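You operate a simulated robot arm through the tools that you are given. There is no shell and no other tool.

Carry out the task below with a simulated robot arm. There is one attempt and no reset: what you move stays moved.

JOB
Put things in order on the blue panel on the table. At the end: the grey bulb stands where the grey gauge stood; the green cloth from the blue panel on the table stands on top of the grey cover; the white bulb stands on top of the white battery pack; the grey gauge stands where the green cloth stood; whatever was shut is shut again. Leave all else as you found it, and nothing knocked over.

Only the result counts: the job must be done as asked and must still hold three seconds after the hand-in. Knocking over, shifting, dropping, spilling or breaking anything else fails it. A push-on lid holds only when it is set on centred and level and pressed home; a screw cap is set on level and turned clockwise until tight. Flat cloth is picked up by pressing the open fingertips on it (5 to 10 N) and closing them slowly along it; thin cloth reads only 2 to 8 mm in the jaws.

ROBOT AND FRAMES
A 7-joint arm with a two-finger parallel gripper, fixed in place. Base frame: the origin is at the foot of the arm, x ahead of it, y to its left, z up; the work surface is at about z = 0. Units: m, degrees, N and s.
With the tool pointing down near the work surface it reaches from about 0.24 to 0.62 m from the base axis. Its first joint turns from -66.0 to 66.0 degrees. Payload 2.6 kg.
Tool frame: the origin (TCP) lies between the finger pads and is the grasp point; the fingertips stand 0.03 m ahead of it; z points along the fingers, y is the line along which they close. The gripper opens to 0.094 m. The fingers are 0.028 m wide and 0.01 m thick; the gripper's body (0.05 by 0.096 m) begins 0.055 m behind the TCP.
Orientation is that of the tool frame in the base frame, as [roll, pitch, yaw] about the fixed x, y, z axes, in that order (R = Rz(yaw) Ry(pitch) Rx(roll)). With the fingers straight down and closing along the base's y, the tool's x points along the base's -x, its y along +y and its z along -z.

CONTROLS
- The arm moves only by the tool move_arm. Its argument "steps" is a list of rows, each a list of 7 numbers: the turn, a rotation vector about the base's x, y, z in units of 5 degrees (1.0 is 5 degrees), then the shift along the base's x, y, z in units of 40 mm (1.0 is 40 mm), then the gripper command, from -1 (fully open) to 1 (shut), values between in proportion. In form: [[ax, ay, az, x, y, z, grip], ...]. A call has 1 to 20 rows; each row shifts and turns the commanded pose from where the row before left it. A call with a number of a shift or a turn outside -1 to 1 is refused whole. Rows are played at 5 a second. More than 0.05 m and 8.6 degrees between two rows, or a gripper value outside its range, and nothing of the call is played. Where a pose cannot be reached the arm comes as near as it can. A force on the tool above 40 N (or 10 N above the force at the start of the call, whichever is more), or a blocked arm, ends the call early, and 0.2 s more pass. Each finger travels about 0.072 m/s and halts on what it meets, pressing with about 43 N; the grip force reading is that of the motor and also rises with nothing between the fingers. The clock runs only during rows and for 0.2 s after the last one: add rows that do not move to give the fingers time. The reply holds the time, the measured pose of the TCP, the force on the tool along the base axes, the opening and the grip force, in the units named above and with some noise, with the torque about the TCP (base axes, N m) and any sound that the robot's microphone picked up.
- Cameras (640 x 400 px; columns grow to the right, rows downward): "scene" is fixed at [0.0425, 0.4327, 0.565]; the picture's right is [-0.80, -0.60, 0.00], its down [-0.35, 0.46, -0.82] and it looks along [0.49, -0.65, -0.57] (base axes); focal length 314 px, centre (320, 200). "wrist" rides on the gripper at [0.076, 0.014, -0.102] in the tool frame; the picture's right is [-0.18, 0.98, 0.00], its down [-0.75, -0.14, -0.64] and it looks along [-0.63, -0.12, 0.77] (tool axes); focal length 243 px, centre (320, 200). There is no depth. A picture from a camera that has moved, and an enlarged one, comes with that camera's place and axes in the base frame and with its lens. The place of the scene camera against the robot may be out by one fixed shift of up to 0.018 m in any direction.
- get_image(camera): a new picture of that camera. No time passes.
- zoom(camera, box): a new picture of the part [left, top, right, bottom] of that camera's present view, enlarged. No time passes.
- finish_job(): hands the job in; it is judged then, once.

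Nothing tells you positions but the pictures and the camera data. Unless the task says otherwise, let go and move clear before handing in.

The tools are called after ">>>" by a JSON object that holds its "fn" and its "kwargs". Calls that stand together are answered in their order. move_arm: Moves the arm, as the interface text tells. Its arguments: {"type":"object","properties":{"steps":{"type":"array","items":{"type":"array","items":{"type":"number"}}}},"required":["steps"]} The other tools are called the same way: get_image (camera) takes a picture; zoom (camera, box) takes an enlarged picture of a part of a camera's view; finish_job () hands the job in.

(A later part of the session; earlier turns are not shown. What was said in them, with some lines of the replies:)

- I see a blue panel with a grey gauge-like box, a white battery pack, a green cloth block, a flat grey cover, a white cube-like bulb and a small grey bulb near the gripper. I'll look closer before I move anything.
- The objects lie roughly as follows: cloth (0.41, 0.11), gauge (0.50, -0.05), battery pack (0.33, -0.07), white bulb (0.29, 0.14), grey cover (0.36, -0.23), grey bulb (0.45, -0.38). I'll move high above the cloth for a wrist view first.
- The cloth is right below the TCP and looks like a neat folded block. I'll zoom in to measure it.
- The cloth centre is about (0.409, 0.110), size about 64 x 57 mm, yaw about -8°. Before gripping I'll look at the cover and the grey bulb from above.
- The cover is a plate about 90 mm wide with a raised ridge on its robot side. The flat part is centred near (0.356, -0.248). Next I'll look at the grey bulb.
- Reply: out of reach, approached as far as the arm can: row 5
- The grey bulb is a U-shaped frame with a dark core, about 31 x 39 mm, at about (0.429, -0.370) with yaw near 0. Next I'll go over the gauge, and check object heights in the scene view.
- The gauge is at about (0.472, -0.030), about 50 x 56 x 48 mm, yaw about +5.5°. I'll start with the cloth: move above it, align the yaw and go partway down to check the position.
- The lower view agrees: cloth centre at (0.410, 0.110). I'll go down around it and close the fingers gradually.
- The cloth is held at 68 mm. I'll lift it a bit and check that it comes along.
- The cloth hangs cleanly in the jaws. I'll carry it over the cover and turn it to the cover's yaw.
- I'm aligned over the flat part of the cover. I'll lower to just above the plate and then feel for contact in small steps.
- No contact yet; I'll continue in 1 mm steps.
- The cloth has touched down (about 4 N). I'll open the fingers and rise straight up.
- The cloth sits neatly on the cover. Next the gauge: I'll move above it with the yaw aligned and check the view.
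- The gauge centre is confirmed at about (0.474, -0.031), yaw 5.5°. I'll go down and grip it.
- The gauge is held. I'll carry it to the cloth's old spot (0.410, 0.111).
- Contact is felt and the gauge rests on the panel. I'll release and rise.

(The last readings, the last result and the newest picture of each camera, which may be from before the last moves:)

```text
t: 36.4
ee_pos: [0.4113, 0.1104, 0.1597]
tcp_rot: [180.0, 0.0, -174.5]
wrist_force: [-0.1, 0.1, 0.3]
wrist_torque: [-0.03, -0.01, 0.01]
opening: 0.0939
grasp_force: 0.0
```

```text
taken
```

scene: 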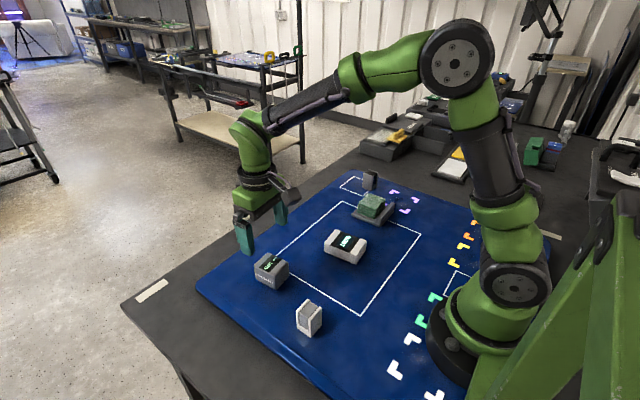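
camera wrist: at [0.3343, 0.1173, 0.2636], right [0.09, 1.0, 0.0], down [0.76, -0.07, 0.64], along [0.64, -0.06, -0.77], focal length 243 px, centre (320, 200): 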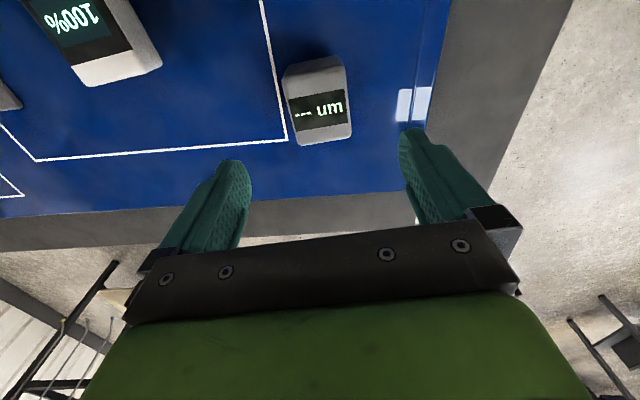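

The gauge stands at the cloth's old spot. Next I'll look at the white bulb from above.

>>> {"fn": "move_arm", "kwargs": {"steps": [[0, 0, -0.275, -0.76, 0.18, 0, -1], [0, 0, -0.275, -0.76, 0.18, 0, -1], [0, 0, -0.275, -0.76, 0.18, 0, -1], [0, 0, -0.275, -0.76, 0.18, 0, -1], [0, 0, 0, 0, 0, 0, -1], [0, 0, 0, 0, 0, 0, -1]]}}

>>> {"fn": "get_image", "kwargs": {"camera": "wrist"}}

>>> {"fn": "zoom", "kwargs": {"camera": "wrist", "box": [220, 40, 420, 165]}}

```text
t: 37.8
ee_pos: [0.2895, 0.1398, 0.1591]
tcp_rot: [180.0, 0.0, -179.9]
wrist_force: [-0.1, -0.3, 0.2]
wrist_torque: [0.01, 0.01, 0.03]
opening: 0.0939
grasp_force: 0.1
```

```text
taken
camera wrist: at [0.2141, 0.154, 0.2627], right [0.18, 0.98, 0.0], down [0.75, -0.14, 0.64], along [0.63, -0.12, -0.77], focal length 243 px, centre (320, 200)
```

wrist: 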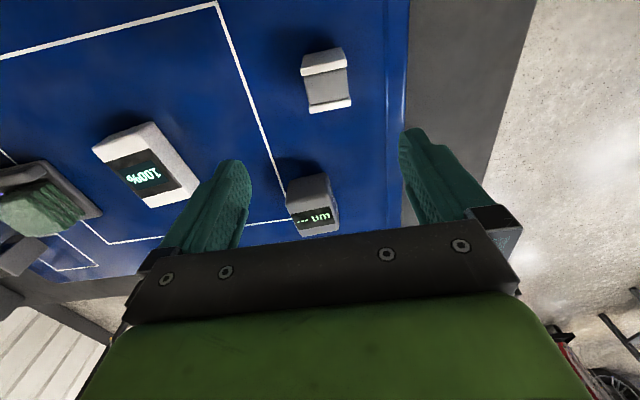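

```text
3.20 times, centred on (320, 102) of wrist
camera zoom: at [0.2141, 0.154, 0.2627], right [0.18, 0.98, 0.0], down [0.75, -0.14, 0.64], along [0.63, -0.12, -0.77], focal length 776 px, centre (320, 512)
```

zoom: 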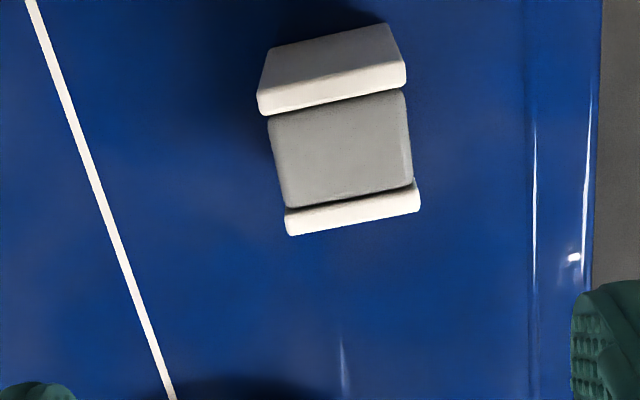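

The white bulb looks about 35 x 35 mm at about (0.271, 0.150) with yaw near 0. I'll centre on it and go lower to confirm.

>>> {"fn": "move_arm", "kwargs": {"steps": [[0, 0, 0, -0.46, 0.24, -0.4, -1], [0, 0, 0, 0, 0, -0.5, -1], [0, 0, 0, 0, 0, 0, -1], [0, 0, 0, 0, 0, 0, -1]]}}

>>> {"fn": "get_image", "kwargs": {"camera": "wrist"}}

>>> {"fn": "zoom", "kwargs": {"camera": "wrist", "box": [220, 60, 420, 185]}}

>>> {"fn": "zoom", "kwargs": {"camera": "scene", "box": [260, 260, 360, 340]}}

```text
t: 38.8
ee_pos: [0.2702, 0.1499, 0.123]
tcp_rot: [-179.9, -0.1, 180.0]
wrist_force: [-0.8, 0.7, -0.5]
wrist_torque: [-0.01, 0.0, 0.02]
opening: 0.0942
grasp_force: 0.0
```

```text
taken
camera wrist: at [0.195, 0.1632, 0.2259], right [0.18, 0.98, 0.0], down [0.75, -0.14, 0.64], along [0.63, -0.12, -0.77], focal length 243 px, centre (320, 200)
```

wrist: 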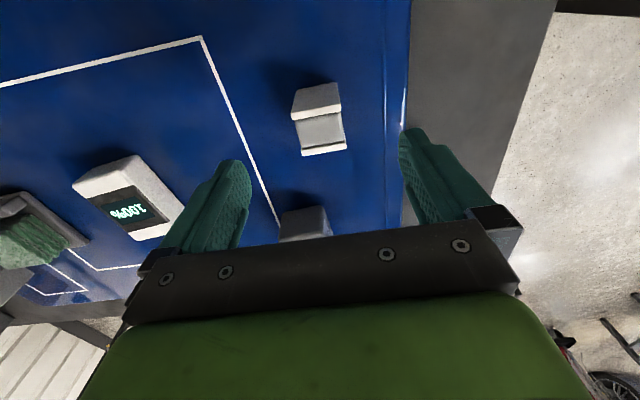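

```text
3.20 times, centred on (320, 122) of wrist
camera zoom: at [0.195, 0.1632, 0.2259], right [0.18, 0.98, 0.0], down [0.75, -0.14, 0.64], along [0.63, -0.12, -0.77], focal length 776 px, centre (320, 448)
```

zoom: 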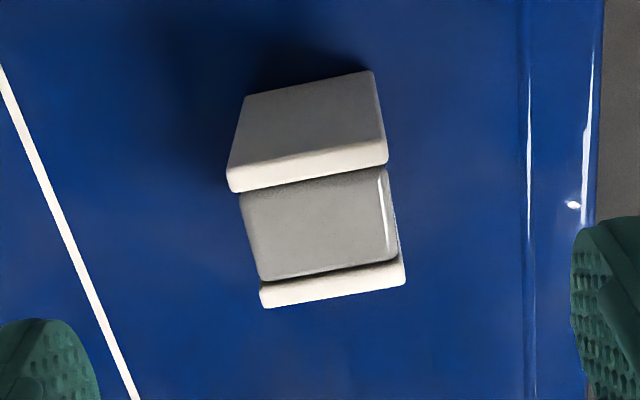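

```text
5.00 times, centred on (310, 300) of scene
camera zoom: at [0.0425, 0.4327, 0.565], right [-0.8, -0.6, 0.0], down [-0.35, 0.46, -0.82], along [0.49, -0.65, -0.57], focal length 1569 px, centre (370, -300)
```

zoom: 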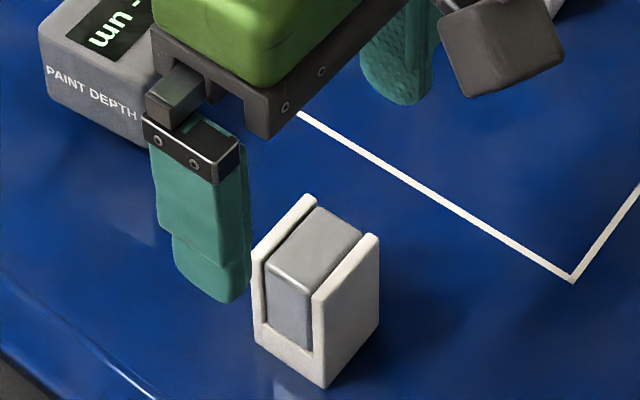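

The position is confirmed: centre (0.270, 0.150), about 56 mm tall, with the solid arm faces along x. I'll rotate the gripper 90° so it closes along x on those outer faces.

>>> {"fn": "move_arm", "kwargs": {"steps": [[0, 0, 1, 0, 0, 0.2, -1], [0, 0, 1, 0, 0, 0, -1], [0, 0, 1, 0, 0, 0, -1], [0, 0, 1, 0, 0, 0, -1], [0, 0, 1, 0, 0, 0, -1], [0, 0, 1, 0, 0, 0, -1], [0, 0, 1, 0, 0, 0, -1], [0, 0, 1, 0, 0, 0, -1], [0, 0, 1, 0, 0, 0, -1], [0, 0, 1, 0, 0, 0, -1], [0, 0, 1, 0, 0, 0, -1], [0, 0, 1, 0, 0, 0, -1], [0, 0, 1, 0, 0, 0, -1], [0, 0, 1, 0, 0, 0, -1], [0, 0, 1, 0, 0, 0, -1], [0, 0, 1, 0, 0, 0, -1], [0, 0, 1, 0, 0, 0, -1], [0, 0, 1, 0, 0, 0, -1], [0, 0, 0, 0, 0, 0, -1], [0, 0, 0, 0, 0, 0, -1]]}}

>>> {"fn": "get_image", "kwargs": {"camera": "wrist"}}

>>> {"fn": "get_image", "kwargs": {"camera": "scene"}}

```text
t: 43.0
ee_pos: [0.271, 0.1508, 0.1313]
tcp_rot: [-180.0, 0.1, -90.0]
wrist_force: [-0.2, -1.2, 0.0]
wrist_torque: [-0.02, 0.03, -0.02]
opening: 0.094
grasp_force: 0.0
```

```text
taken
camera wrist: at [0.2567, 0.0727, 0.2342], right [-0.98, 0.18, 0.0], down [0.14, 0.75, 0.64], along [0.12, 0.63, -0.77], focal length 243 px, centre (320, 200)
```

wrist: 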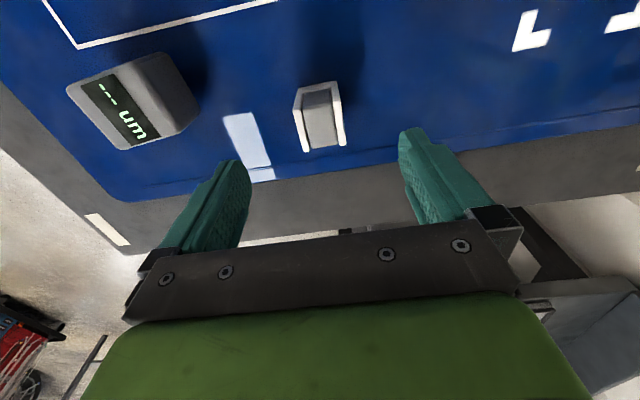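

```text
taken
```

scene: 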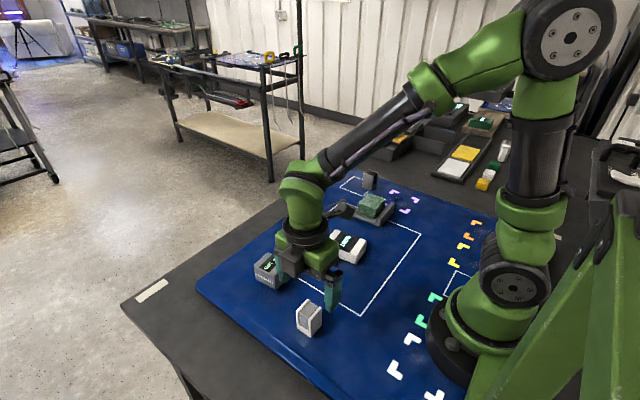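

The view from the rotated pose confirms the bulb is centred between the fingers. I'll go down and grip.

>>> {"fn": "move_arm", "kwargs": {"steps": [[0, 0, 0, 0, -0.02, -0.6, -1], [0, 0, 0, 0, 0, -0.6, -1], [0, 0, 0, 0, 0, -0.6, -1], [0, 0, 0, 0, 0, -0.35, -1], [0, 0, 0, 0, 0, 0, -1], [0, 0, 0, 0, 0, 0, -0.5], [0, 0, 0, 0, 0, 0, 0], [0, 0, 0, 0, 0, 0, 0.2], [0, 0, 0, 0, 0, 0, 0.3], [0, 0, 0, 0, 0, 0, 0.4], [0, 0, 0, 0, 0, 0, 0.4]]}}

>>> {"fn": "get_image", "kwargs": {"camera": "wrist"}}

>>> {"fn": "zoom", "kwargs": {"camera": "scene", "box": [260, 240, 380, 340]}}

```text
t: 45.4
ee_pos: [0.2716, 0.1471, 0.0451]
tcp_rot: [180.0, 0.0, -90.0]
wrist_force: [-0.5, 0.2, 0.0]
wrist_torque: [0.02, 0.01, -0.01]
opening: 0.0391
grasp_force: 43.0
```

```text
taken
camera wrist: at [0.257, 0.0712, 0.148], right [-0.98, 0.18, 0.0], down [0.14, 0.75, 0.64], along [0.12, 0.63, -0.77], focal length 243 px, centre (320, 200)
```

wrist: 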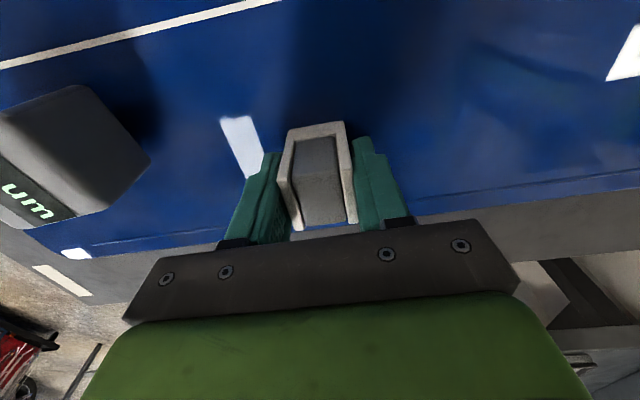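

```text
4.00 times, centred on (320, 290) of scene
camera zoom: at [0.0425, 0.4327, 0.565], right [-0.8, -0.6, 0.0], down [-0.35, 0.46, -0.82], along [0.49, -0.65, -0.57], focal length 1255 px, centre (320, -160)
```

zoom: 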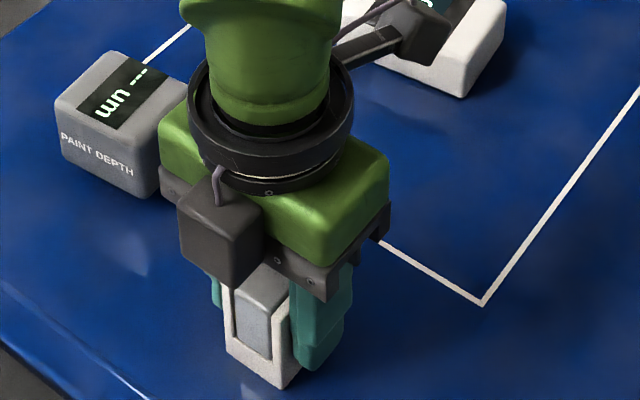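

The bulb is gripped. I'll lift it high and move toward the battery pack, then check alignment.

>>> {"fn": "move_arm", "kwargs": {"steps": [[0, 0, 0, 0, 0, 0.3, 0.4], [0, 0, 0, 0, 0, 0.7, 0.4], [0, 0, 0, 0, 0, 0.9, 0.4], [0, 0, 0, 0, 0, 0.9, 0.4], [0, 0, 0, 0, 0, 0.9, 0.4], [0, 0, 0, 0.2, -0.78, 0, 0.4], [0, 0, 0, 0.2, -0.78, 0, 0.4], [0, 0, 0, 0.2, -0.78, 0, 0.4], [0, 0, 0, 0.2, -0.78, 0, 0.4], [0, 0, 0, 0.2, -0.78, 0, 0.4], [0, 0, 0, 0.2, -0.78, 0, 0.4], [0, 0, 0, 0.2, -0.78, 0, 0.4], [0, 0, 0, 0, 0, 0, 0.4], [0, 0, 0, 0, 0, 0, 0.4]]}}

>>> {"fn": "get_image", "kwargs": {"camera": "wrist"}}

>>> {"fn": "zoom", "kwargs": {"camera": "wrist", "box": [220, 20, 420, 145]}}

>>> {"fn": "get_image", "kwargs": {"camera": "scene"}}

```text
t: 48.4
ee_pos: [0.3266, -0.0711, 0.1933]
tcp_rot: [180.0, 0.1, -90.1]
wrist_force: [-0.5, -0.2, -0.2]
wrist_torque: [-0.01, -0.02, -0.01]
opening: 0.0392
grasp_force: 43.1
```

```text
taken
camera wrist: at [0.3126, -0.1478, 0.296], right [-0.98, 0.18, 0.0], down [0.14, 0.75, 0.64], along [0.12, 0.63, -0.77], focal length 243 px, centre (320, 200)
```

wrist: 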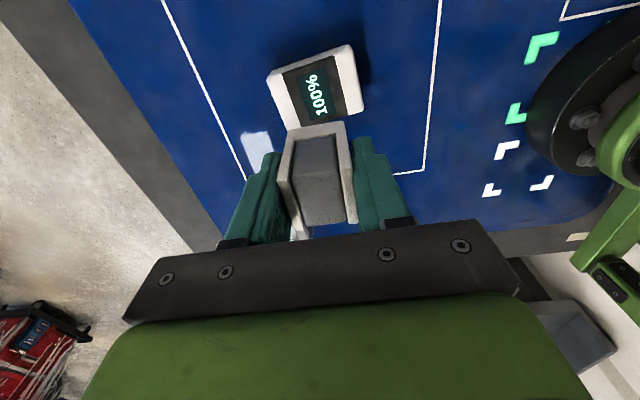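

```text
3.20 times, centred on (320, 82) of wrist
camera zoom: at [0.3126, -0.1478, 0.296], right [-0.98, 0.18, 0.0], down [0.14, 0.75, 0.64], along [0.12, 0.63, -0.77], focal length 776 px, centre (320, 576)
```

zoom: 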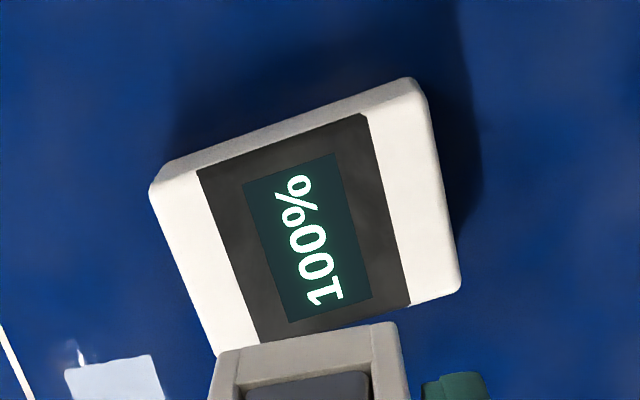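

```text
taken
```

scene: 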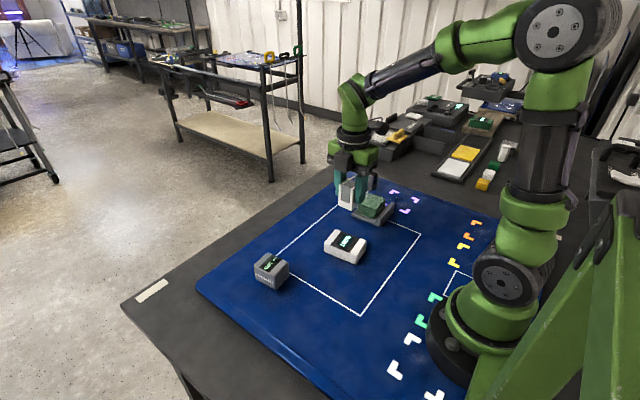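

The battery pack's top is centred at about (0.3295, -0.071), yaw about +6°. I'll align with it, lower to just above it and then feel for contact.

>>> {"fn": "move_arm", "kwargs": {"steps": [[0, 0, 0.6, 0.035, 0, 0, 0.4], [0, 0, 0.6, 0.035, 0, 0, 0.4], [0, 0, 0, 0, 0, -0.6, 0.4], [0, 0, 0, 0, 0, -0.7, 0.4], [0, 0, 0, 0, 0, -0.7, 0.4], [0, 0, 0, 0, 0, -0.5, 0.4], [0, 0, 0, 0, 0, -0.2, 0.4], [0, 0, 0, 0, 0, 0, 0.4], [0, 0, 0, 0, 0, 0, 0.4]]}}

>>> {"fn": "get_image", "kwargs": {"camera": "wrist"}}

>>> {"fn": "zoom", "kwargs": {"camera": "scene", "box": [300, 190, 400, 270]}}

```text
t: 50.4
ee_pos: [0.3296, -0.07, 0.0854]
tcp_rot: [-180.0, 0.0, -84.0]
wrist_force: [0.1, 0.2, -0.3]
wrist_torque: [-0.05, 0.02, 0.01]
opening: 0.0391
grasp_force: 43.3
```

```text
taken
camera wrist: at [0.3232, -0.148, 0.1884], right [-1.0, 0.08, 0.0], down [0.06, 0.76, 0.64], along [0.05, 0.64, -0.77], focal length 243 px, centre (320, 200)
```

wrist: 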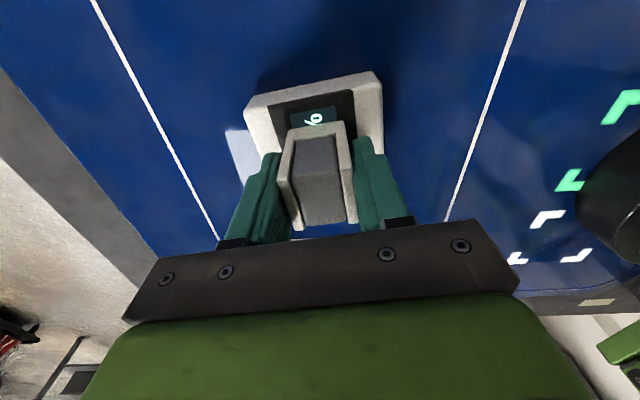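

```text
5.00 times, centred on (350, 230) of scene
camera zoom: at [0.0425, 0.4327, 0.565], right [-0.8, -0.6, 0.0], down [-0.35, 0.46, -0.82], along [0.49, -0.65, -0.57], focal length 1569 px, centre (170, 50)
```

zoom: 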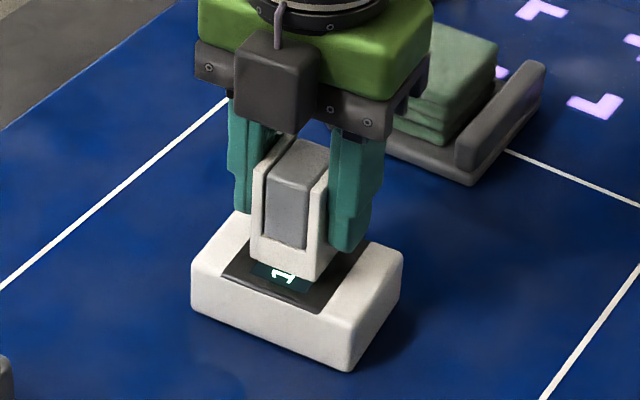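

Alignment looks good. I'll lower in small steps.

>>> {"fn": "move_arm", "kwargs": {"steps": [[0, 0, 0, 0, 0, -0.05, 0.4], [0, 0, 0, 0, 0, -0.05, 0.4], [0, 0, 0, 0, 0, 0, 0.4]]}}

>>> {"fn": "move_arm", "kwargs": {"steps": [[0, 0, 0, 0, 0, -0.03, 0.4], [0, 0, 0, 0, 0, 0, 0.4]]}}

>>> {"fn": "move_arm", "kwargs": {"steps": [[0, 0, 0, 0, 0, -0.025, 0.4], [0, 0, 0, 0, 0, 0, 0.4]]}}

>>> {"fn": "zoom", "kwargs": {"camera": "scene", "box": [320, 210, 380, 260]}}

```text
t: 51.2
ee_pos: [0.3299, -0.0699, 0.0812]
tcp_rot: [-180.0, 0.0, -84.1]
wrist_force: [0.5, -0.9, -0.9]
wrist_torque: [-0.03, -0.01, 0.03]
opening: 0.0392
grasp_force: 42.9
```

```text
t: 51.8
ee_pos: [0.3304, -0.0705, 0.0807]
tcp_rot: [179.9, -0.1, -84.0]
wrist_force: [-0.2, -0.4, 0.0]
wrist_torque: [-0.01, 0.02, -0.03]
opening: 0.0393
grasp_force: 43.4
```

```text
t: 52.4
ee_pos: [0.3293, -0.0693, 0.0786]
tcp_rot: [-180.0, 0.1, -84.0]
wrist_force: [0.0, -0.6, -0.4]
wrist_torque: [-0.03, 0.01, -0.02]
opening: 0.0393
grasp_force: 43.1
```

```text
8.00 times, centred on (350, 235) of scene
camera zoom: at [0.0425, 0.4327, 0.565], right [-0.8, -0.6, 0.0], down [-0.35, 0.46, -0.82], along [0.49, -0.65, -0.57], focal length 2510 px, centre (80, -80)
```

zoom: 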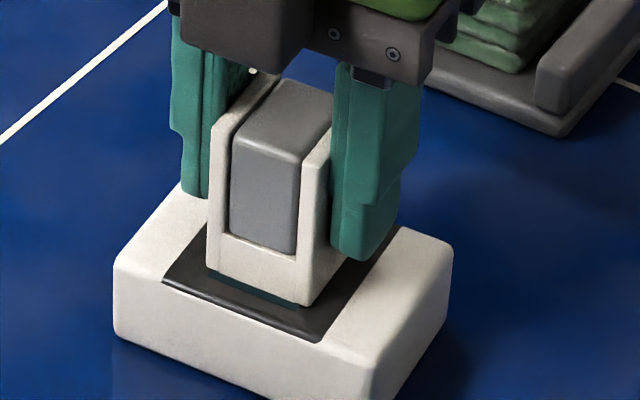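

>>> {"fn": "move_arm", "kwargs": {"steps": [[0, 0, 0, 0, -0.06, -0.025, 0.4], [0, 0, 0, 0, 0, 0, 0.4]]}}

>>> {"fn": "move_arm", "kwargs": {"steps": [[0, 0, 0, 0, 0, -0.025, 0.4], [0, 0, 0, 0, 0, 0, 0.4]]}}

```text
t: 53.0
ee_pos: [0.3302, -0.0714, 0.0797]
tcp_rot: [-179.9, 0.0, -83.9]
wrist_force: [-3.4, 7.2, 21.4]
wrist_torque: [0.33, 0.19, 0.03]
opening: 0.0392
grasp_force: 43.3
```

```text
t: 53.6
ee_pos: [0.3309, -0.0716, 0.0788]
tcp_rot: [-179.8, -0.2, -84.0]
wrist_force: [-2.3, 8.6, 32.7]
wrist_torque: [0.19, 0.05, -0.03]
opening: 0.0391
grasp_force: 42.6
```

Contact came earlier than expected and I'm pressing too hard. I'll back off a little and check.

>>> {"fn": "move_arm", "kwargs": {"steps": [[0, 0, 0, 0, 0, 0.03, 0.4], [0, 0, 0, 0, 0, 0.025, 0.4], [0, 0, 0, 0, 0, 0, 0.4]]}}

>>> {"fn": "zoom", "kwargs": {"camera": "scene", "box": [320, 210, 380, 260]}}

>>> {"fn": "get_image", "kwargs": {"camera": "wrist"}}

```text
t: 54.4
ee_pos: [0.3281, -0.0721, 0.0786]
tcp_rot: [179.7, 0.1, -84.1]
wrist_force: [0.0, 0.4, -0.2]
wrist_torque: [-0.01, -0.04, -0.04]
opening: 0.0393
grasp_force: 43.2
```

```text
8.00 times, centred on (350, 235) of scene
camera zoom: at [0.0425, 0.4327, 0.565], right [-0.8, -0.6, 0.0], down [-0.35, 0.46, -0.82], along [0.49, -0.65, -0.57], focal length 2510 px, centre (80, -80)
```

zoom: 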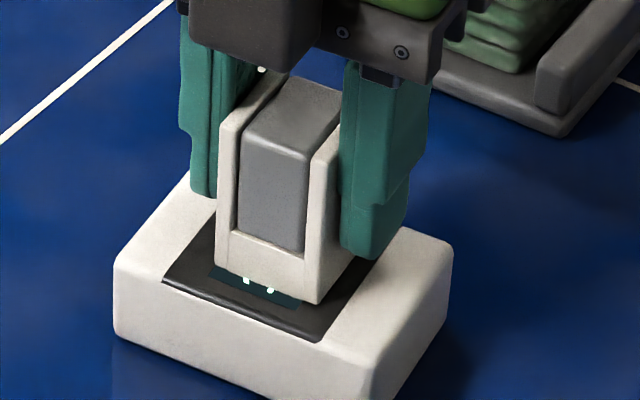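

```text
taken
camera wrist: at [0.3224, -0.1505, 0.1812], right [-1.0, 0.08, 0.0], down [0.07, 0.76, 0.64], along [0.05, 0.64, -0.77], focal length 243 px, centre (320, 200)
```

wrist: 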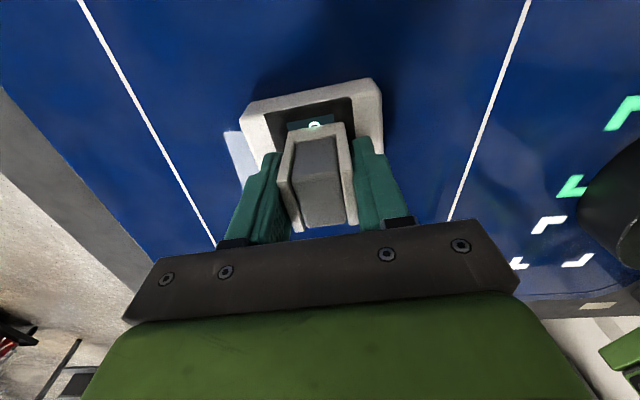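

The battery pack hasn't moved, and the bulb is hovering or lightly touching. I'll take a tiny step down before releasing.

>>> {"fn": "move_arm", "kwargs": {"steps": [[0, 0, 0, 0, 0, -0.012, 0.4], [0, 0, 0, 0, 0, 0, 0.4]]}}

```text
t: 55.0
ee_pos: [0.3295, -0.0706, 0.0786]
tcp_rot: [-180.0, -0.1, -84.0]
wrist_force: [-0.6, 0.3, -1.3]
wrist_torque: [0.0, -0.01, 0.0]
opening: 0.0393
grasp_force: 42.8
```

>>> {"fn": "move_arm", "kwargs": {"steps": [[0, 0, 0, 0, 0, -0.015, 0.4], [0, 0, 0, 0, 0, 0, 0.4]]}}

>>> {"fn": "zoom", "kwargs": {"camera": "scene", "box": [320, 210, 380, 260]}}

```text
t: 55.6
ee_pos: [0.3306, -0.0726, 0.0778]
tcp_rot: [180.0, 0.0, -83.9]
wrist_force: [0.5, 0.1, -1.0]
wrist_torque: [0.03, -0.01, -0.02]
opening: 0.0392
grasp_force: 43.2
```

```text
8.00 times, centred on (350, 235) of scene
camera zoom: at [0.0425, 0.4327, 0.565], right [-0.8, -0.6, 0.0], down [-0.35, 0.46, -0.82], along [0.49, -0.65, -0.57], focal length 2510 px, centre (80, -80)
```

zoom: 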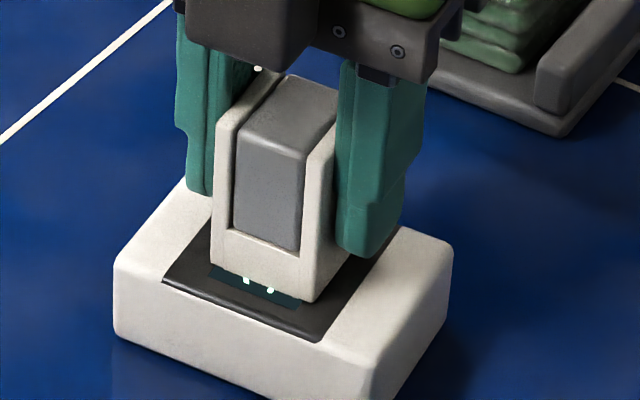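

>>> {"fn": "move_arm", "kwargs": {"steps": [[0, 0, 0, 0, 0, -0.015, 0.4], [0, 0, 0, 0, 0, 0, 0.4]]}}

```text
t: 56.2
ee_pos: [0.3302, -0.0714, 0.0788]
tcp_rot: [180.0, 0.0, -84.0]
wrist_force: [-1.4, -0.3, 6.8]
wrist_torque: [-0.08, 0.02, -0.04]
opening: 0.0393
grasp_force: 43.1
```

Gentle contact now (about 7 N). I'll open slowly and rise.

>>> {"fn": "move_arm", "kwargs": {"steps": [[0, 0, 0, 0, 0, 0.006, 0.4], [0, 0, 0, 0, 0, 0, 0.1], [0, 0, 0, 0, 0, 0, -0.1], [0, 0, 0, 0, 0, 0, -0.4], [0, 0, 0, 0, 0, 0, -0.8], [0, 0, 0, 0, 0, 0, -1], [0, 0, 0, 0, 0, 0, -1]]}}

>>> {"fn": "zoom", "kwargs": {"camera": "scene", "box": [310, 200, 390, 265]}}

>>> {"fn": "get_image", "kwargs": {"camera": "wrist"}}

```text
t: 57.8
ee_pos: [0.3292, -0.0714, 0.0782]
tcp_rot: [-180.0, 0.1, -83.9]
wrist_force: [0.2, 0.7, 0.0]
wrist_torque: [0.01, 0.04, -0.01]
opening: 0.094
grasp_force: 0.1
```

```text
6.15 times, centred on (350, 232) of scene
camera zoom: at [0.0425, 0.4327, 0.565], right [-0.8, -0.6, 0.0], down [-0.35, 0.46, -0.82], along [0.49, -0.65, -0.57], focal length 1931 px, centre (135, 0)
```

zoom: 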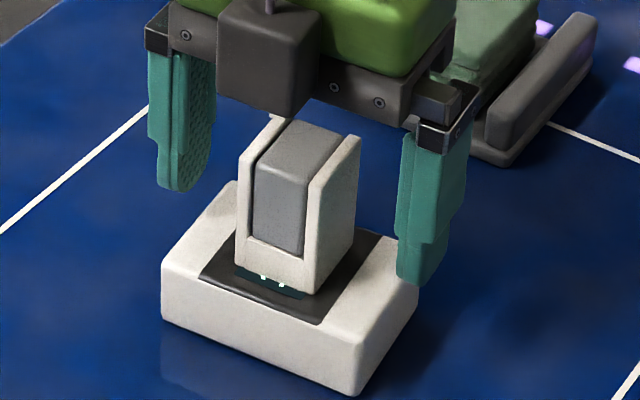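

```text
taken
camera wrist: at [0.3234, -0.1501, 0.1808], right [-1.0, 0.08, 0.0], down [0.06, 0.76, 0.64], along [0.05, 0.64, -0.77], focal length 243 px, centre (320, 200)
```

wrist: 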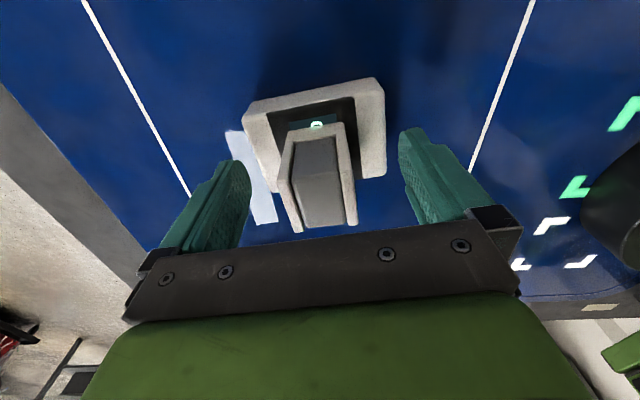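

The white bulb stands upright on the battery pack. I'll rise straight up and rotate back toward the neutral yaw.

>>> {"fn": "move_arm", "kwargs": {"steps": [[0, 0, 0, 0, 0, 0.4, -1], [0, 0, 0, 0, 0, 0.9, -1], [0, 0, 0, 0, 0, 0.9, -1], [0, 0, 0, 0, 0, 0.8, -1], [0, 0, -1, 0, 0, 0, -1], [0, 0, -1, 0, 0, 0, -1], [0, 0, -1, 0, 0, 0, -1], [0, 0, -1, 0, 0, 0, -1], [0, 0, -1, 0, 0, 0, -1], [0, 0, -1, 0, 0, 0, -1], [0, 0, -1, 0, 0, 0, -1], [0, 0, -1, 0, 0, 0, -1], [0, 0, -1, 0, 0, 0, -1], [0, 0, -1, 0, 0, 0, -1], [0, 0, -1, 0, 0, 0, -1], [0, 0, -1, 0, 0, 0, -1], [0, 0, 0, 0, 0, 0, -1]]}}

>>> {"fn": "get_image", "kwargs": {"camera": "wrist"}}

>>> {"fn": "zoom", "kwargs": {"camera": "scene", "box": [310, 200, 390, 265]}}

```text
t: 61.4
ee_pos: [0.3298, -0.0721, 0.1977]
tcp_rot: [-180.0, 0.0, -144.1]
wrist_force: [-0.4, 0.7, 0.0]
wrist_torque: [-0.03, -0.01, -0.01]
opening: 0.0941
grasp_force: 0.0
```

```text
taken
camera wrist: at [0.2595, -0.1059, 0.3007], right [-0.43, 0.9, 0.0], down [0.69, 0.33, 0.64], along [0.58, 0.27, -0.77], focal length 243 px, centre (320, 200)
```

wrist: 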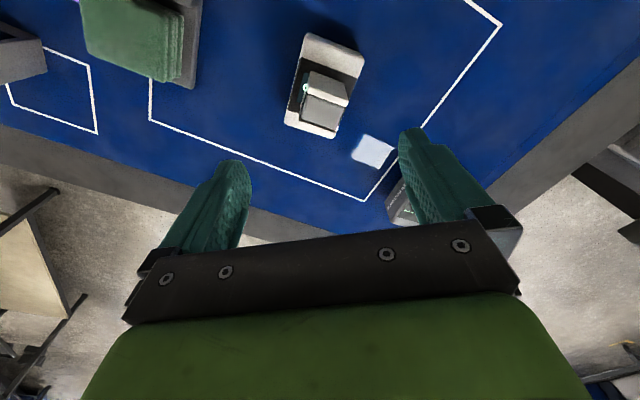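

```text
6.15 times, centred on (350, 232) of scene
camera zoom: at [0.0425, 0.4327, 0.565], right [-0.8, -0.6, 0.0], down [-0.35, 0.46, -0.82], along [0.49, -0.65, -0.57], focal length 1931 px, centre (135, 0)
```

zoom: 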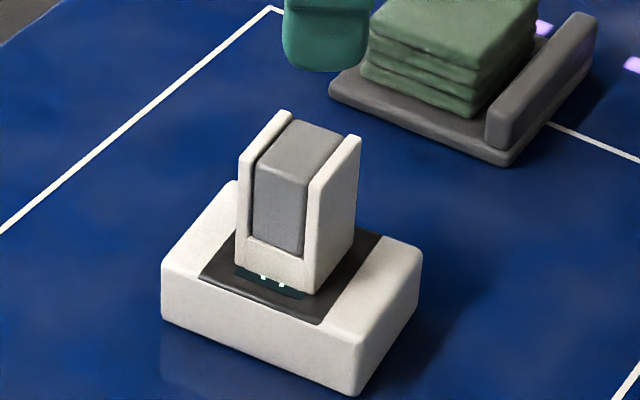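

The white bulb stands firmly. Next I'll move above the grey bulb and check.

>>> {"fn": "move_arm", "kwargs": {"steps": [[0, 0, -0.8, 0.27, -0.828, 0, -1], [0, 0, -0.8, 0.27, -0.828, 0, -1], [0, 0, -0.8, 0.27, -0.828, 0, -1], [0, 0, -0.8, 0.27, -0.828, 0, -1], [0, 0, -0.8, 0.27, -0.828, 0, -1], [0, 0, -0.8, 0.27, -0.828, 0, -1], [0, 0, -0.8, 0.27, -0.828, 0, -1], [0, 0, -0.8, 0.27, -0.828, 0, -1], [0, 0, -0.8, 0.27, -0.828, 0, -1], [0, 0, 0, 0, 0, -0.7, -1], [0, 0, 0, 0, 0, -0.7, -1], [0, 0, 0, 0, 0, 0, -1], [0, 0, 0, 0, 0, 0, -1]]}}

>>> {"fn": "get_image", "kwargs": {"camera": "wrist"}}

>>> {"fn": "zoom", "kwargs": {"camera": "wrist", "box": [220, 40, 420, 165]}}

```text
t: 64.2
ee_pos: [0.4271, -0.37, 0.1409]
tcp_rot: [-180.0, 0.0, 180.0]
wrist_force: [-0.4, -0.5, -0.2]
wrist_torque: [0.02, 0.0, -0.03]
opening: 0.0943
grasp_force: 0.1
```

```text
taken
camera wrist: at [0.3506, -0.3569, 0.2438], right [0.18, 0.98, 0.0], down [0.75, -0.14, 0.64], along [0.63, -0.12, -0.77], focal length 243 px, centre (320, 200)
```

wrist: 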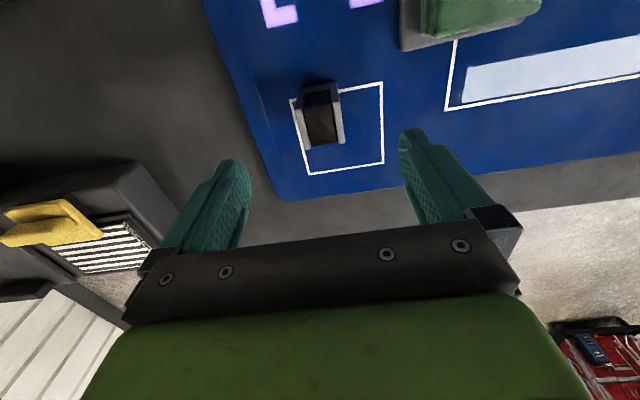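

```text
3.20 times, centred on (320, 102) of wrist
camera zoom: at [0.3506, -0.3569, 0.2438], right [0.18, 0.98, 0.0], down [0.75, -0.14, 0.64], along [0.63, -0.12, -0.77], focal length 776 px, centre (320, 512)
```

zoom: 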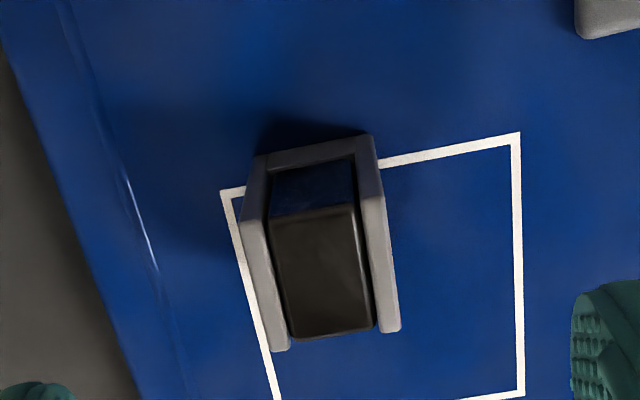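

The grey bulb is centred at (0.4295, -0.370), yaw 0. I'll go down and grip across its arms.

>>> {"fn": "move_arm", "kwargs": {"steps": [[0, 0, 0, 0.06, 0, -0.6, -1], [0, 0, 0, 0, 0, -0.7, -1], [0, 0, 0, 0, 0, -0.7, -1], [0, 0, 0, 0, 0, -0.39, -1], [0, 0, 0, 0, 0, 0, -1], [0, 0, 0, 0, 0, 0, -0.5], [0, 0, 0, 0, 0, 0, 0], [0, 0, 0, 0, 0, 0, 0.2], [0, 0, 0, 0, 0, 0, 0.3], [0, 0, 0, 0, 0, 0, 0.4], [0, 0, 0, 0, 0, 0, 0.4]]}}

>>> {"fn": "get_image", "kwargs": {"camera": "wrist"}}

>>> {"fn": "zoom", "kwargs": {"camera": "scene", "box": [320, 120, 420, 220]}}

```text
t: 66.6
ee_pos: [0.4289, -0.3695, 0.0462]
tcp_rot: [-179.9, 0.1, -179.9]
wrist_force: [-0.1, -0.1, -0.3]
wrist_torque: [-0.01, -0.01, 0.0]
opening: 0.0393
grasp_force: 42.9
```

```text
taken
camera wrist: at [0.3529, -0.3566, 0.149], right [0.18, 0.98, 0.0], down [0.75, -0.14, 0.64], along [0.63, -0.12, -0.77], focal length 243 px, centre (320, 200)
```

wrist: 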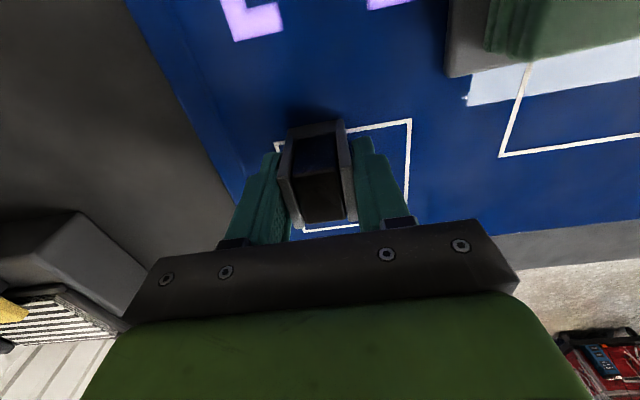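

```text
4.00 times, centred on (370, 170) of scene
camera zoom: at [0.0425, 0.4327, 0.565], right [-0.8, -0.6, 0.0], down [-0.35, 0.46, -0.82], along [0.49, -0.65, -0.57], focal length 1255 px, centre (120, 320)
```

zoom: 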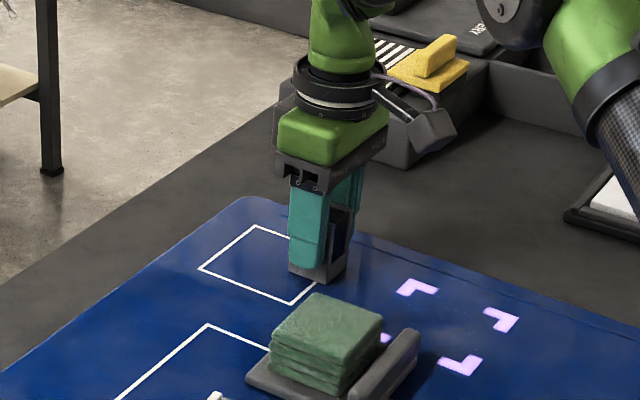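

The grey bulb is gripped. I'll lift it and carry it to the gauge's old spot (0.4735, -0.031).

>>> {"fn": "move_arm", "kwargs": {"steps": [[0, 0, 0, 0, 0, 0.3, 0.4], [0, 0, 0, 0, 0, 0.7, 0.4], [0, 0, 0, 0, 0, 0.9, 0.4], [0, 0, 0, 0, 0, 0.9, 0.4], [0, 0, 0, 0.124, 0.94, 0, 0.4], [0, 0, 0, 0.124, 0.94, 0, 0.4], [0, 0, 0, 0.124, 0.94, 0, 0.4], [0, 0, 0, 0.124, 0.94, 0, 0.4], [0, 0, 0, 0.124, 0.94, 0, 0.4], [0, 0, 0, 0.124, 0.94, 0, 0.4], [0, 0, 0, 0.124, 0.94, 0, 0.4], [0, 0, 0, 0.124, 0.94, 0, 0.4], [0, 0, 0, 0.124, 0.94, 0, 0.4], [0, 0, 0, 0, 0, 0, 0.4], [0, 0, 0, 0, 0, 0, 0.4]]}}

>>> {"fn": "get_image", "kwargs": {"camera": "wrist"}}

>>> {"fn": "get_image", "kwargs": {"camera": "scene"}}

```text
t: 69.8
ee_pos: [0.4734, -0.0315, 0.1577]
tcp_rot: [179.9, 0.0, 180.0]
wrist_force: [-0.2, 0.4, 0.4]
wrist_torque: [0.01, 0.0, 0.0]
opening: 0.0394
grasp_force: 43.4
```

```text
taken
camera wrist: at [0.3978, -0.0181, 0.2604], right [0.18, 0.98, 0.0], down [0.75, -0.14, 0.64], along [0.63, -0.12, -0.77], focal length 243 px, centre (320, 200)
```

wrist: 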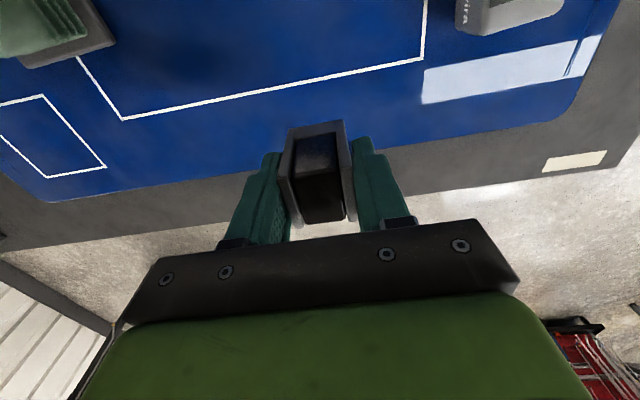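

```text
taken
```

scene: 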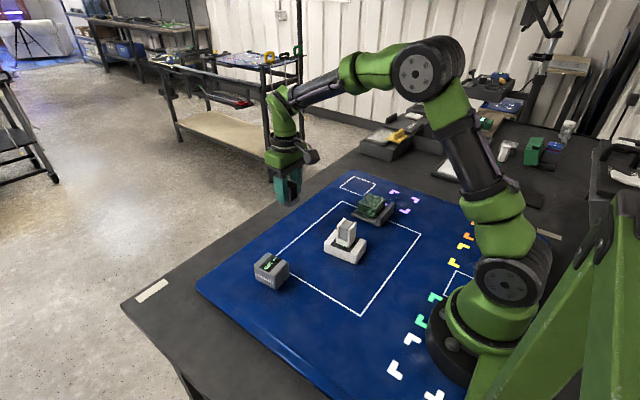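

On target; I'll lower it now.

>>> {"fn": "move_arm", "kwargs": {"steps": [[0, 0, 0, 0, 0, -0.7, 0.4], [0, 0, 0, 0, 0, -0.7, 0.4], [0, 0, 0, 0, 0, -0.7, 0.4], [0, 0, 0, 0, 0, -0.4, 0.4], [0, 0, 0, 0, 0, -0.17, 0.4], [0, 0, 0, 0, 0, 0, 0.4], [0, 0, 0, 0, 0, 0, 0.4]]}}

>>> {"fn": "zoom", "kwargs": {"camera": "scene", "box": [240, 170, 340, 250]}}

```text
t: 71.4
ee_pos: [0.4744, -0.0313, 0.0504]
tcp_rot: [180.0, -0.1, 180.0]
wrist_force: [0.6, 0.2, -1.0]
wrist_torque: [0.02, 0.0, 0.0]
opening: 0.0391
grasp_force: 43.1
```

```text
5.00 times, centred on (290, 210) of scene
camera zoom: at [0.0425, 0.4327, 0.565], right [-0.8, -0.6, 0.0], down [-0.35, 0.46, -0.82], along [0.49, -0.65, -0.57], focal length 1569 px, centre (470, 150)
```

zoom: 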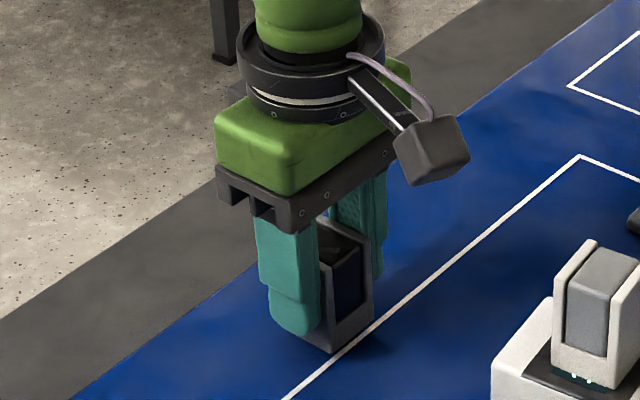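

>>> {"fn": "move_arm", "kwargs": {"steps": [[0, 0, 0, 0, 0, -0.05, 0.4], [0, 0, 0, 0, 0, -0.025, 0.4], [0, 0, 0, 0, 0, 0, 0.4]]}}

>>> {"fn": "move_arm", "kwargs": {"steps": [[0, 0, 0, 0, 0, -0.02, 0.4], [0, 0, 0, 0, 0, 0, 0.4]]}}

```text
t: 72.2
ee_pos: [0.4736, -0.0321, 0.0486]
tcp_rot: [180.0, 0.1, -179.9]
wrist_force: [0.5, -0.3, -0.2]
wrist_torque: [-0.06, -0.03, -0.02]
opening: 0.0394
grasp_force: 43.1
```

```text
t: 72.8
ee_pos: [0.4734, -0.0306, 0.0466]
tcp_rot: [180.0, 0.0, 180.0]
wrist_force: [0.2, -0.1, -1.3]
wrist_torque: [-0.02, -0.01, -0.01]
opening: 0.0394
grasp_force: 42.6
```

>>> {"fn": "move_arm", "kwargs": {"steps": [[0, 0, 0, 0, 0, -0.02, 0.4], [0, 0, 0, 0, 0, 0, 0.4]]}}

```text
t: 73.4
ee_pos: [0.4734, -0.0333, 0.0468]
tcp_rot: [180.0, 0.0, -180.0]
wrist_force: [0.6, 0.8, -0.6]
wrist_torque: [-0.01, 0.0, -0.01]
opening: 0.0393
grasp_force: 42.7
```

>>> {"fn": "move_arm", "kwargs": {"steps": [[0, 0, 0, 0, 0, -0.015, 0.4], [0, 0, 0, 0, 0, 0, 0.4]]}}

```text
t: 74.0
ee_pos: [0.4735, -0.0307, 0.0457]
tcp_rot: [179.9, -0.1, 180.0]
wrist_force: [0.1, 0.5, -0.6]
wrist_torque: [0.03, -0.01, 0.02]
opening: 0.0393
grasp_force: 43.5
```

>>> {"fn": "move_arm", "kwargs": {"steps": [[0, 0, 0, 0, 0, -0.015, 0.4], [0, 0, 0, 0, 0, 0, 0.4]]}}

```text
t: 74.6
ee_pos: [0.4742, -0.0314, 0.0462]
tcp_rot: [179.9, 0.0, 179.9]
wrist_force: [-1.5, 0.2, 4.8]
wrist_torque: [-0.01, 0.06, -0.02]
opening: 0.0391
grasp_force: 43.3
```

Touchdown at about 5 N. I'll release and rise.

>>> {"fn": "move_arm", "kwargs": {"steps": [[0, 0, 0, 0, 0, 0, 0.1], [0, 0, 0, 0, 0, 0, -0.1], [0, 0, 0, 0, 0, 0, -0.4], [0, 0, 0, 0, 0, 0, -0.8], [0, 0, 0, 0, 0, 0, -1], [0, 0, 0, 0, 0, 0, -1], [0, 0, 0, 0, 0, 0.4, -1], [0, 0, 0, 0, 0, 0.8, -1], [0, 0, 0, 0, 0, 1, -1], [0, 0, 0, 0, 0, 1, -1], [0, 0, 0, 0, 0, 1, -1], [0, 0, 0, 0, 0, 0, -1]]}}

>>> {"fn": "get_image", "kwargs": {"camera": "wrist"}}

>>> {"fn": "get_image", "kwargs": {"camera": "scene"}}

>>> {"fn": "zoom", "kwargs": {"camera": "scene", "box": [230, 180, 430, 305]}}

```text
t: 77.2
ee_pos: [0.4735, -0.0315, 0.214]
tcp_rot: [180.0, 0.0, -180.0]
wrist_force: [-0.2, 0.4, 0.0]
wrist_torque: [0.02, 0.0, 0.0]
opening: 0.0938
grasp_force: 0.0
```

```text
taken
camera wrist: at [0.3977, -0.018, 0.3178], right [0.18, 0.98, 0.0], down [0.75, -0.14, 0.64], along [0.63, -0.12, -0.77], focal length 243 px, centre (320, 200)
```

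wrist: 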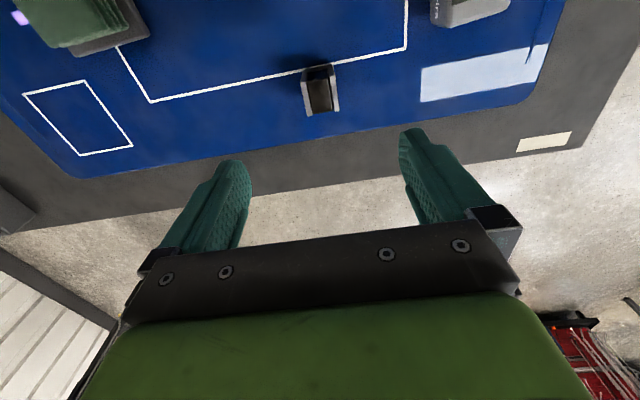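

```text
taken
```

scene: 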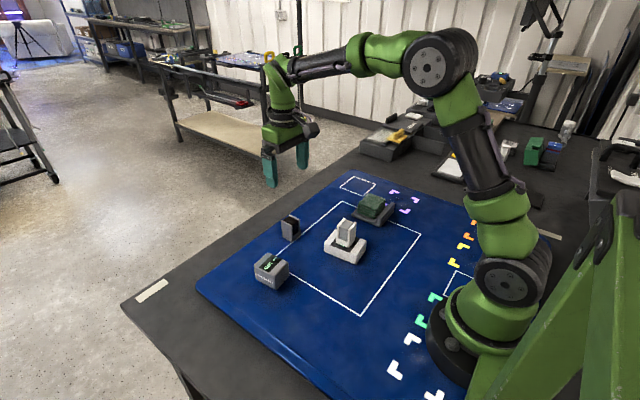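

```text
3.20 times, centred on (330, 242) of scene
camera zoom: at [0.0425, 0.4327, 0.565], right [-0.8, -0.6, 0.0], down [-0.35, 0.46, -0.82], along [0.49, -0.65, -0.57], focal length 1004 px, centre (288, 64)
```

zoom: 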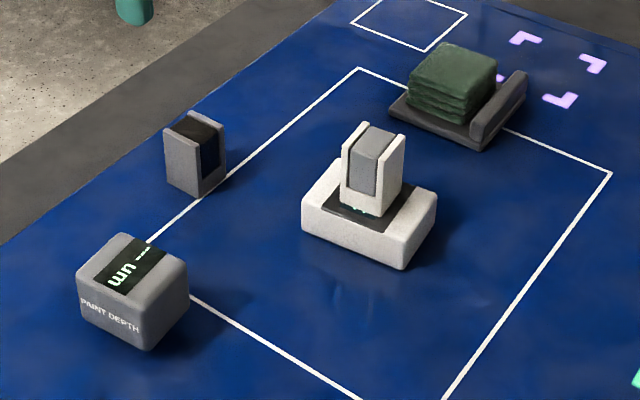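

All four moves are done: the grey bulb stands at the gauge's old spot, the gauge at the cloth's old spot, the cloth on the cover, and the white bulb on the battery pack. The cover and battery pack haven't shifted, I found nothing opened or knocked over, and the arm is clear, so I'm handing in.

>>> {"fn": "finish_job", "kwargs": {}}

```text
The job is handed in.
```

I finished all four moves and handed the job in; I haven't seen the judge's result. The last pictures show everything upright:

- **Grey bulb:** it stands where the grey gauge stood, at about (0.474, -0.031).
- **Green cloth:** it lies on the flat part of the grey cover, clear of the raised ridge.
- **White bulb:** it stands upright near the middle of the white battery pack.
- **Grey gauge:** it stands where the cloth stood, at about (0.410, 0.111). I kept its own angle rather than the cloth's.

The gauge and grey bulb should be within a few millimetres of the old spots, judged from the gripper readings and wrist pictures. A rougher check in the scene picture put the gauge up to about 1 cm off.

While setting the white bulb down I briefly pressed on the battery pack with about 33 N. In the pictures before and after, the battery pack and the cover look unmoved to within about a pixel.

I found nothing shut that needed opening, and the arm ended open and clear above the panel.
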